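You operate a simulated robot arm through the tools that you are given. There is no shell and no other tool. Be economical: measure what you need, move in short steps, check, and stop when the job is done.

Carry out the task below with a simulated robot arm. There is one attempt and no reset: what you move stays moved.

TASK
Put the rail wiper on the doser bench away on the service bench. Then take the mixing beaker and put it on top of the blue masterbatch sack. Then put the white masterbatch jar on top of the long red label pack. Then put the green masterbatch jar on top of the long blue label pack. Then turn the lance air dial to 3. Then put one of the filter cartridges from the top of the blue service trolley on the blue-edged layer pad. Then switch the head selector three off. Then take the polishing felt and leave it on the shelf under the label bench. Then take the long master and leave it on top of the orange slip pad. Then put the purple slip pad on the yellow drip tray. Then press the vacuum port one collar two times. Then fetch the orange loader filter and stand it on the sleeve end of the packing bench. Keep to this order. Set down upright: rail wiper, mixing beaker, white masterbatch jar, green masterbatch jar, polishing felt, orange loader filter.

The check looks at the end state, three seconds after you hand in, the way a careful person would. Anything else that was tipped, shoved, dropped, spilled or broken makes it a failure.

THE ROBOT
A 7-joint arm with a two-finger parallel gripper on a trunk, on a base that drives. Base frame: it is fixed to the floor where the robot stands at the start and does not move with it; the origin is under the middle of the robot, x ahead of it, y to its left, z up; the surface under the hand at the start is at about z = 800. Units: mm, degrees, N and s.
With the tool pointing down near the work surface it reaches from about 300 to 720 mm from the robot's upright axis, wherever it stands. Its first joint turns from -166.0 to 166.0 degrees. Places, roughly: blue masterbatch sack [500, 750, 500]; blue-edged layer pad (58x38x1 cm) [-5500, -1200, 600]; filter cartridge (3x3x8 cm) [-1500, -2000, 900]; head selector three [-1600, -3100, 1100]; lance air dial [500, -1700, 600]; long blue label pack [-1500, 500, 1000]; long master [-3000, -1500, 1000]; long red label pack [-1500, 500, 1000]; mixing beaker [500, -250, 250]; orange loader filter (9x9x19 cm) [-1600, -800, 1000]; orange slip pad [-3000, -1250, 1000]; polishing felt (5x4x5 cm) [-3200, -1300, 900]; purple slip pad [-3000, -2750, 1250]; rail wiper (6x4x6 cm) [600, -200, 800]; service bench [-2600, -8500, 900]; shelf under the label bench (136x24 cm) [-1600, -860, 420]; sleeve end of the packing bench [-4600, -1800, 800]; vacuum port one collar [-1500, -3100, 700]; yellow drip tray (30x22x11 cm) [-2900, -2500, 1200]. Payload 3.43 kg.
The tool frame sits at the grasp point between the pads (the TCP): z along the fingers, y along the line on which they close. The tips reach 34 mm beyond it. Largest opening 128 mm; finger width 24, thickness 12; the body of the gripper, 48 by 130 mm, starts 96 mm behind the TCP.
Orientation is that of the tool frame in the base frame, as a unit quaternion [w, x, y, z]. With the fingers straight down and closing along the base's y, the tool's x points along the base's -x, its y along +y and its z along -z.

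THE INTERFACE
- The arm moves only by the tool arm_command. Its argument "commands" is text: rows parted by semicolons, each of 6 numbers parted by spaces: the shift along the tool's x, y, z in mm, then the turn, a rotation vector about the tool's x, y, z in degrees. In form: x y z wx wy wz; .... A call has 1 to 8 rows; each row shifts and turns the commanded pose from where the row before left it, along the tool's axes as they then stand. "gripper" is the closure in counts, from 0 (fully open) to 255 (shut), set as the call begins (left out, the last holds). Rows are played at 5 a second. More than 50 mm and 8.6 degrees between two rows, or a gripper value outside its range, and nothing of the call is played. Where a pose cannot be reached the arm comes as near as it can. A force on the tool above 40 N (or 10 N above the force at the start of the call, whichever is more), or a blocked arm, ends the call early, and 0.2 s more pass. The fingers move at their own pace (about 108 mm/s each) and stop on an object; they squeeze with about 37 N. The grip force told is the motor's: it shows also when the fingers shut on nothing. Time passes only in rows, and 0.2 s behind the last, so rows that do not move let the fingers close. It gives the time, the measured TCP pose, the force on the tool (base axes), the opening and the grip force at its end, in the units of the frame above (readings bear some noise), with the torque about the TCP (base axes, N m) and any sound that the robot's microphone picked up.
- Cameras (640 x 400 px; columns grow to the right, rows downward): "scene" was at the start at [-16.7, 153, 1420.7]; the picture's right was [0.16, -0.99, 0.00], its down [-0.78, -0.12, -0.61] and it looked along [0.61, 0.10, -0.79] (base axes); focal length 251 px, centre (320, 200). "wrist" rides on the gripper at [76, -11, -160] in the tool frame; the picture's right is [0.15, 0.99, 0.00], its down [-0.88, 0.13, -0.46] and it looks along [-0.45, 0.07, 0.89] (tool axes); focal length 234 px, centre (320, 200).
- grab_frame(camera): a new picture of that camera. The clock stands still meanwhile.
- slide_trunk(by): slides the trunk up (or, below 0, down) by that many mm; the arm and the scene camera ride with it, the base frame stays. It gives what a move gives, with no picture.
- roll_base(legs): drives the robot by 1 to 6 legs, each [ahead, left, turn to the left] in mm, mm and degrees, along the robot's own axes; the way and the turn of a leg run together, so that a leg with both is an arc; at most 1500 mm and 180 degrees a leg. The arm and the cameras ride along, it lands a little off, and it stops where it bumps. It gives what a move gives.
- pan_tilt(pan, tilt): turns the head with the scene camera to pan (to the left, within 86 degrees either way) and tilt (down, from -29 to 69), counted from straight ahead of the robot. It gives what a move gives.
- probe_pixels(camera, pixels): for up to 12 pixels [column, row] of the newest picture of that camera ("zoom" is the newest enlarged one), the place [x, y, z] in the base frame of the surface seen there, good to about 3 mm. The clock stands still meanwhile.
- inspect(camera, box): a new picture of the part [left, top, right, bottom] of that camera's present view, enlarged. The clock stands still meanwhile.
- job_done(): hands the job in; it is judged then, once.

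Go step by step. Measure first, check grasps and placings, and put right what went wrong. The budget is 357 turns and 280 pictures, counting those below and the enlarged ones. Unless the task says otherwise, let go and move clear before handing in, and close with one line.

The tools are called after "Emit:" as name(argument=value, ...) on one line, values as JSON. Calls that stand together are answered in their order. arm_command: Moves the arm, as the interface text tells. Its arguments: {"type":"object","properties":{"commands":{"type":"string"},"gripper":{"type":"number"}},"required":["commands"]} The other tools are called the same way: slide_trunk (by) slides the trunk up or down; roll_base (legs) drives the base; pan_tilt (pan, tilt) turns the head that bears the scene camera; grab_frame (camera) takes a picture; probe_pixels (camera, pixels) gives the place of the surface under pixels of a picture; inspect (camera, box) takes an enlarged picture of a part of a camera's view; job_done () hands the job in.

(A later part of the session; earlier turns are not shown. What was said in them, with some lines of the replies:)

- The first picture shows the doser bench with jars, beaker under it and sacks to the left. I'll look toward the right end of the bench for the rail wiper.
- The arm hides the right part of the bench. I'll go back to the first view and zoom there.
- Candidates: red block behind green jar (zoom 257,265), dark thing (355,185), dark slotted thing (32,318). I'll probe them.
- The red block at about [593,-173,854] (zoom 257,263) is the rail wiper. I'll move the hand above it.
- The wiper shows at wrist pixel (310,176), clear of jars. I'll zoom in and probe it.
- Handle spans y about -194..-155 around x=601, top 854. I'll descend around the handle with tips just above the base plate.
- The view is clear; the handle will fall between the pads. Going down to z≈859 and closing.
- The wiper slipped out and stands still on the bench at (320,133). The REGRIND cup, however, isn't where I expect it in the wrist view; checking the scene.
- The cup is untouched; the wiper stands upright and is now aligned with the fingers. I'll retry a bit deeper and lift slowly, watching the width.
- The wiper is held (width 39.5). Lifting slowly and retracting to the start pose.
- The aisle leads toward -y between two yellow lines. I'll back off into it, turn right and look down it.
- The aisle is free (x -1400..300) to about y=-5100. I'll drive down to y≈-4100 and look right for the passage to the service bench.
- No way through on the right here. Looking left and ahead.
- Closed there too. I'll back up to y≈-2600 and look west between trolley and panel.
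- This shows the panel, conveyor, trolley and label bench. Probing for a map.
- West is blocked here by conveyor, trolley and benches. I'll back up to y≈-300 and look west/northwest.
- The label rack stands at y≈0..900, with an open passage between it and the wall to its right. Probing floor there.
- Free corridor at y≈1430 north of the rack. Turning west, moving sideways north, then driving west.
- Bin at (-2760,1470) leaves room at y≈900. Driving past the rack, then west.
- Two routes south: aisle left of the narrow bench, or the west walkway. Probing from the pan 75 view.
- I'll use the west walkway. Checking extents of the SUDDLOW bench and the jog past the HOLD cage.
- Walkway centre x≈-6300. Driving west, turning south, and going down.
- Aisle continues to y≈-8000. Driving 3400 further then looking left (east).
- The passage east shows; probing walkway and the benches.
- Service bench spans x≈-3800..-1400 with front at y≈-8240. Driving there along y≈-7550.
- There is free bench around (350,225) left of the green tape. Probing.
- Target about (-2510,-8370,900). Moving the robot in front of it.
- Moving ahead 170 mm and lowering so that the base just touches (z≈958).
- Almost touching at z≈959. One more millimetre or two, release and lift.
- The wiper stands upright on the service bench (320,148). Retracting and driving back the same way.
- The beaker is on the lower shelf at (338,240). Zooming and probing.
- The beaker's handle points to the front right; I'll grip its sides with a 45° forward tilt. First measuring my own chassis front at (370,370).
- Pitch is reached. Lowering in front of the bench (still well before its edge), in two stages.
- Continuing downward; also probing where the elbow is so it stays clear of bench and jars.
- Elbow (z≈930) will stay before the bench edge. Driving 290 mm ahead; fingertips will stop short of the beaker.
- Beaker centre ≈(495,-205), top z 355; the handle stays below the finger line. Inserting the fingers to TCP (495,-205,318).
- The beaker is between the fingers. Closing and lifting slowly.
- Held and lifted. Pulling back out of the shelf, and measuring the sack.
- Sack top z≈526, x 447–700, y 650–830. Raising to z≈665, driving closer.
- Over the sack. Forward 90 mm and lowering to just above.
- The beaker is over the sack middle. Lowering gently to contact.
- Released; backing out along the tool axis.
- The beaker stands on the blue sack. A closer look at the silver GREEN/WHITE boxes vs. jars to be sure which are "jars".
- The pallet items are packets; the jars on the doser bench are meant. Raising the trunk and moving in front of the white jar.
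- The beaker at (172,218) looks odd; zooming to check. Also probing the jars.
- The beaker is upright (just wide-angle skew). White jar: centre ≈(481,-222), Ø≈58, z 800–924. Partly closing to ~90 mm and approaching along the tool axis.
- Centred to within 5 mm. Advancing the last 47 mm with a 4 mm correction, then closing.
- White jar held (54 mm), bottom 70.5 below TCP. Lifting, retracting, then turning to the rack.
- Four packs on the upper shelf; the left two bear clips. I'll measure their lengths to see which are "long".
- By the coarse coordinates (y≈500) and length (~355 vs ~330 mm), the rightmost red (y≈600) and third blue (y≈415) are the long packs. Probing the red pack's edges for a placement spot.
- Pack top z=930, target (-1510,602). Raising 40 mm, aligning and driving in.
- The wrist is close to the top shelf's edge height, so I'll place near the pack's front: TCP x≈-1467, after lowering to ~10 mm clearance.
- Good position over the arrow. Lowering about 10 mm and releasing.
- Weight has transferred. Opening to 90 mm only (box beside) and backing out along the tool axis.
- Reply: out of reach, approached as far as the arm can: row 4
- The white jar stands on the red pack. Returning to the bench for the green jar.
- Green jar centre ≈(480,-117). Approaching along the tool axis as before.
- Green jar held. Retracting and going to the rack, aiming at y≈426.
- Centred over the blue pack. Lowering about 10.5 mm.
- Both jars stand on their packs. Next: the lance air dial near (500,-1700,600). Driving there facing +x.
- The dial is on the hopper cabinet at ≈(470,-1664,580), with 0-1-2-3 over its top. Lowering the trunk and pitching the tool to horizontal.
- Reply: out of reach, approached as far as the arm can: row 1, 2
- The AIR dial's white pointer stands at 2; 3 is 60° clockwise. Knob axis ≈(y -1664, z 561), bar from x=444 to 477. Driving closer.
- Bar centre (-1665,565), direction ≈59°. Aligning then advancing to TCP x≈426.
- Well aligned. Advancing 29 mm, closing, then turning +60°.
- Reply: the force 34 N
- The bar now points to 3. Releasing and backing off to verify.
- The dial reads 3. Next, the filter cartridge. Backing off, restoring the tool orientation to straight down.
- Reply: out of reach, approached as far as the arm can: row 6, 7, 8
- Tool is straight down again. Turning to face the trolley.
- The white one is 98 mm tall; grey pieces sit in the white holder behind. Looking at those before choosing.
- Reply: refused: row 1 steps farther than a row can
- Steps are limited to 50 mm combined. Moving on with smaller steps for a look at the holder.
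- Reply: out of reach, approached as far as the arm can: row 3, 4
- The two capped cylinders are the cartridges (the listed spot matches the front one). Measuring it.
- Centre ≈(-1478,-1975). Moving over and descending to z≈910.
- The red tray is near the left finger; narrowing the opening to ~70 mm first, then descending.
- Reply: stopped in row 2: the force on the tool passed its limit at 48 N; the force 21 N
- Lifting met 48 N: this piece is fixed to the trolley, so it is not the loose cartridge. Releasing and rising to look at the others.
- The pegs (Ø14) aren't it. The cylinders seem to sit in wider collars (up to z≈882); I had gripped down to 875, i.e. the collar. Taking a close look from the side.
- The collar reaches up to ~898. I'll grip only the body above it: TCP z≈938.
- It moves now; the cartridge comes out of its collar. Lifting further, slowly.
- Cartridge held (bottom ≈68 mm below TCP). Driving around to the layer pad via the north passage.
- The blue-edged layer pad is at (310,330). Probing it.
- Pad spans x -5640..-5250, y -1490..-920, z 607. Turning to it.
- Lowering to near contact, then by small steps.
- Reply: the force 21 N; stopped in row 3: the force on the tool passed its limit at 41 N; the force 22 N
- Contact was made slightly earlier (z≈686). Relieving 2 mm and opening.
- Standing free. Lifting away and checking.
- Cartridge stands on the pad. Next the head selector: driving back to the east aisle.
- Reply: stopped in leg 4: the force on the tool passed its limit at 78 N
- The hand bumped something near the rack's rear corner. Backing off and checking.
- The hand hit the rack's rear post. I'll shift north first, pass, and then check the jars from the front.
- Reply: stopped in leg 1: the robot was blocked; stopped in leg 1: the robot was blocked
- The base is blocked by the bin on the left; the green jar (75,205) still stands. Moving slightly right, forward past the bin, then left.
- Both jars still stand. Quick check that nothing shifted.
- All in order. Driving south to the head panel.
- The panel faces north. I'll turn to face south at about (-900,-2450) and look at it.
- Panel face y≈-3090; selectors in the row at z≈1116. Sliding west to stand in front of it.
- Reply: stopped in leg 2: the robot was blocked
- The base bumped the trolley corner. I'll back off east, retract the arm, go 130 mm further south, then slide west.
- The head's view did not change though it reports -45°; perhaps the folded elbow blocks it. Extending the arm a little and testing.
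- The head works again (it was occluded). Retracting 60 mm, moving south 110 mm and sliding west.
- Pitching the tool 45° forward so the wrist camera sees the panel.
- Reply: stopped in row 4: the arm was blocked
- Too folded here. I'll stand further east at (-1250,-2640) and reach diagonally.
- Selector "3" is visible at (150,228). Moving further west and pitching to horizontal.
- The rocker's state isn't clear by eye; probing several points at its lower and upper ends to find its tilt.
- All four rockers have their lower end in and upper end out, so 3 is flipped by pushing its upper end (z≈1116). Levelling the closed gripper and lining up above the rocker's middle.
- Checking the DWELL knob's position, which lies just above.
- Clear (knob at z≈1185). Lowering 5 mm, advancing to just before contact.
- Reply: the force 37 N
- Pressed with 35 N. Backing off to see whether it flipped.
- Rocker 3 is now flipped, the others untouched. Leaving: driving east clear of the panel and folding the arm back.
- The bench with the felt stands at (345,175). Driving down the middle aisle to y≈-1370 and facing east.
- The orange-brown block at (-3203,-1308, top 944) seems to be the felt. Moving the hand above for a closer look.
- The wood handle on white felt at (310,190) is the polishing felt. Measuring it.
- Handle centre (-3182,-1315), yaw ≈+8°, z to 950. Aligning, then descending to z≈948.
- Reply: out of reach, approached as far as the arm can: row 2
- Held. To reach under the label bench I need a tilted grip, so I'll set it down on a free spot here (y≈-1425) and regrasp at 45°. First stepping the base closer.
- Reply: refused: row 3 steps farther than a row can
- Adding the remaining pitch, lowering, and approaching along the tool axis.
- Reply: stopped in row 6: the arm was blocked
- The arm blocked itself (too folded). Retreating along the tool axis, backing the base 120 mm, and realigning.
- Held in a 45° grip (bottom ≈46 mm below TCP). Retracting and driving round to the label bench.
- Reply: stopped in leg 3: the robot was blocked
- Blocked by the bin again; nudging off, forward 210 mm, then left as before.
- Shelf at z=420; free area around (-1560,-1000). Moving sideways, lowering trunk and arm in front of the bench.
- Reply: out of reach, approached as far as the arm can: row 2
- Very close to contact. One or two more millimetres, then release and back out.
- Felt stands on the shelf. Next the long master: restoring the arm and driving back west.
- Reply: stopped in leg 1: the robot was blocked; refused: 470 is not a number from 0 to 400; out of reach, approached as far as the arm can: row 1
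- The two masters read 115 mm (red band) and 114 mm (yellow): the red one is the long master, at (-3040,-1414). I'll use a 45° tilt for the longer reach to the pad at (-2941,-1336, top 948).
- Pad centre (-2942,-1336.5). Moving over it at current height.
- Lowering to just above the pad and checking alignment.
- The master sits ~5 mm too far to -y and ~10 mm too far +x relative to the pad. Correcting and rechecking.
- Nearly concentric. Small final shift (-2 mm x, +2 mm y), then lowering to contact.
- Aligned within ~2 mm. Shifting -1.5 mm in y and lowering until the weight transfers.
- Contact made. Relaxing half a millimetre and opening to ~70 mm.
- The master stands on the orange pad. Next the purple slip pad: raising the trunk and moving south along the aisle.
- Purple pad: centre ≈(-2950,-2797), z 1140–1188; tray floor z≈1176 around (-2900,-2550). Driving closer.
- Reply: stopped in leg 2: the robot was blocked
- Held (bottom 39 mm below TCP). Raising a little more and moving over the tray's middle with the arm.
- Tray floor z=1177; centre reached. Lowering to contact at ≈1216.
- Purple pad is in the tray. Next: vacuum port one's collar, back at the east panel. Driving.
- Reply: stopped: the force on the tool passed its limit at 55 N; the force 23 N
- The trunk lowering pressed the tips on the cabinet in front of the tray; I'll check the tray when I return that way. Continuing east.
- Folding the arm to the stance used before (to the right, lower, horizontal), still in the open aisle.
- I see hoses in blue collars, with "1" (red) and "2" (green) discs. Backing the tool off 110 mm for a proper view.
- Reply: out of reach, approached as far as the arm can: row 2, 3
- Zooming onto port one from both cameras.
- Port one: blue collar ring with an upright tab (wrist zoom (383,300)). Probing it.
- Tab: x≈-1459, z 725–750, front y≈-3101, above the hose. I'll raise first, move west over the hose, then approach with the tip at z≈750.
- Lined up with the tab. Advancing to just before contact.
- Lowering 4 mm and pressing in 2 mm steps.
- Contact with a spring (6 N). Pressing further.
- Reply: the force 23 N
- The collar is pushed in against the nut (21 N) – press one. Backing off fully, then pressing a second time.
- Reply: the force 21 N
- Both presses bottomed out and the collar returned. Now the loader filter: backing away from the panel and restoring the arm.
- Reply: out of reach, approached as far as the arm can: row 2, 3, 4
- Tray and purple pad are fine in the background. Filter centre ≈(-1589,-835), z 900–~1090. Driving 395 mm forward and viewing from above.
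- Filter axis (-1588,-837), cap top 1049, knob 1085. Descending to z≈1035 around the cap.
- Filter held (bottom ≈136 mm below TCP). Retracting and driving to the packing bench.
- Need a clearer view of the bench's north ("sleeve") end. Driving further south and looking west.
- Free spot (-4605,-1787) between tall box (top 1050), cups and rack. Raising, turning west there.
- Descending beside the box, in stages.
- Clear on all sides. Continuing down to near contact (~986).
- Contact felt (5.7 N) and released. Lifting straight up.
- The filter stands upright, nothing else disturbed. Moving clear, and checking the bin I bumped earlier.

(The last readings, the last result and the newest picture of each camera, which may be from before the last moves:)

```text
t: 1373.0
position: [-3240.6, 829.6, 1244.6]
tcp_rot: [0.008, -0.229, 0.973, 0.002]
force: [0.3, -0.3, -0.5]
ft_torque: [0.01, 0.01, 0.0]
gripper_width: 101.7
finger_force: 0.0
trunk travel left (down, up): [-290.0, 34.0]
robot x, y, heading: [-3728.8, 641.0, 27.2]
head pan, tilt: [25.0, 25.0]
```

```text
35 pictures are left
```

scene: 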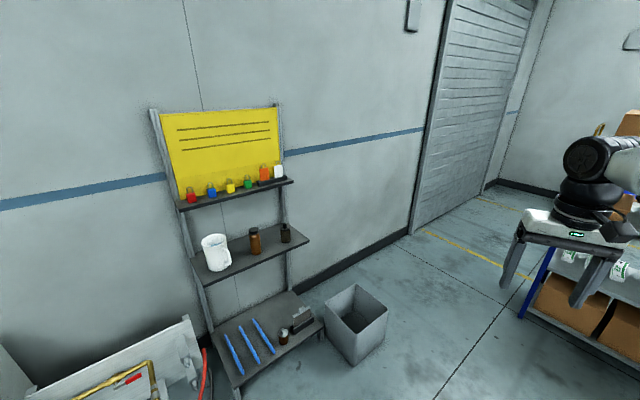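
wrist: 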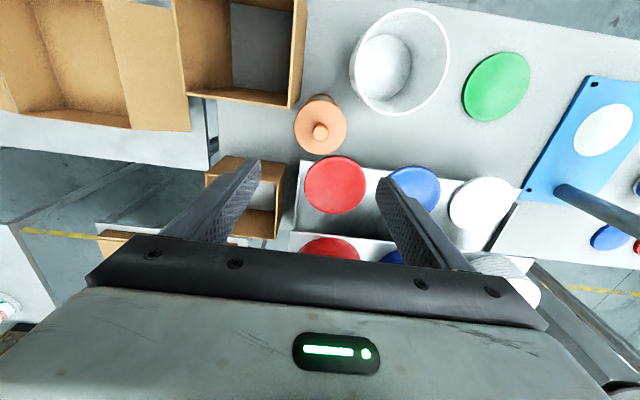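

Emit:
probe_pixels(camera="scene", pixels=[[352, 360], [338, 335], [365, 345], [385, 325], [325, 305], [387, 305], [355, 285], [352, 335]])

Emit:
inspect(camera="scene", box=[300, 270, 420, 380])

```text
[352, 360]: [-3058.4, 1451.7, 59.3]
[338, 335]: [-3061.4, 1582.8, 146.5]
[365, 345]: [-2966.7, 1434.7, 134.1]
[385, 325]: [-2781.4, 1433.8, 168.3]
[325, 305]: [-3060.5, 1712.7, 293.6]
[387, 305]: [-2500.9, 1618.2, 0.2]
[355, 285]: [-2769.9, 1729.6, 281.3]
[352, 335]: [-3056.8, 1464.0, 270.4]
```

```text
3.64 times, centred on (360, 325) of scene
```

zoom: 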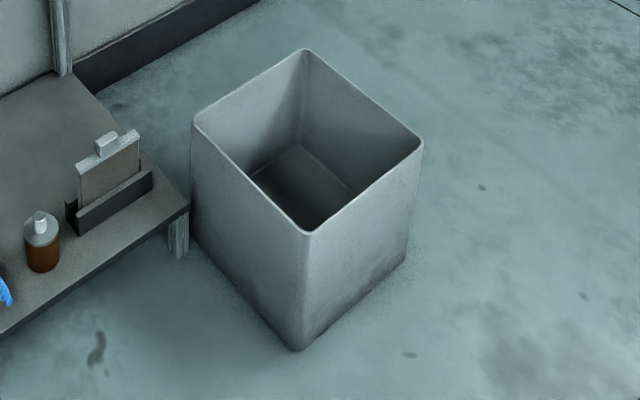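

The bin still stands square in its place, and all twelve jobs are set. Handing in.

Emit:
job_done()

```text
The job is handed in.
```

I carried out all twelve steps in the order you gave and handed the job in; no verdict has come back. Along the way I bumped the label rack, trolley, bin and work bench, pressed the fingertips on the cabinet top by the drip tray, and saw nothing tipped or moved; head selector three started in the same position as the other three, so that it is now off is my inference.
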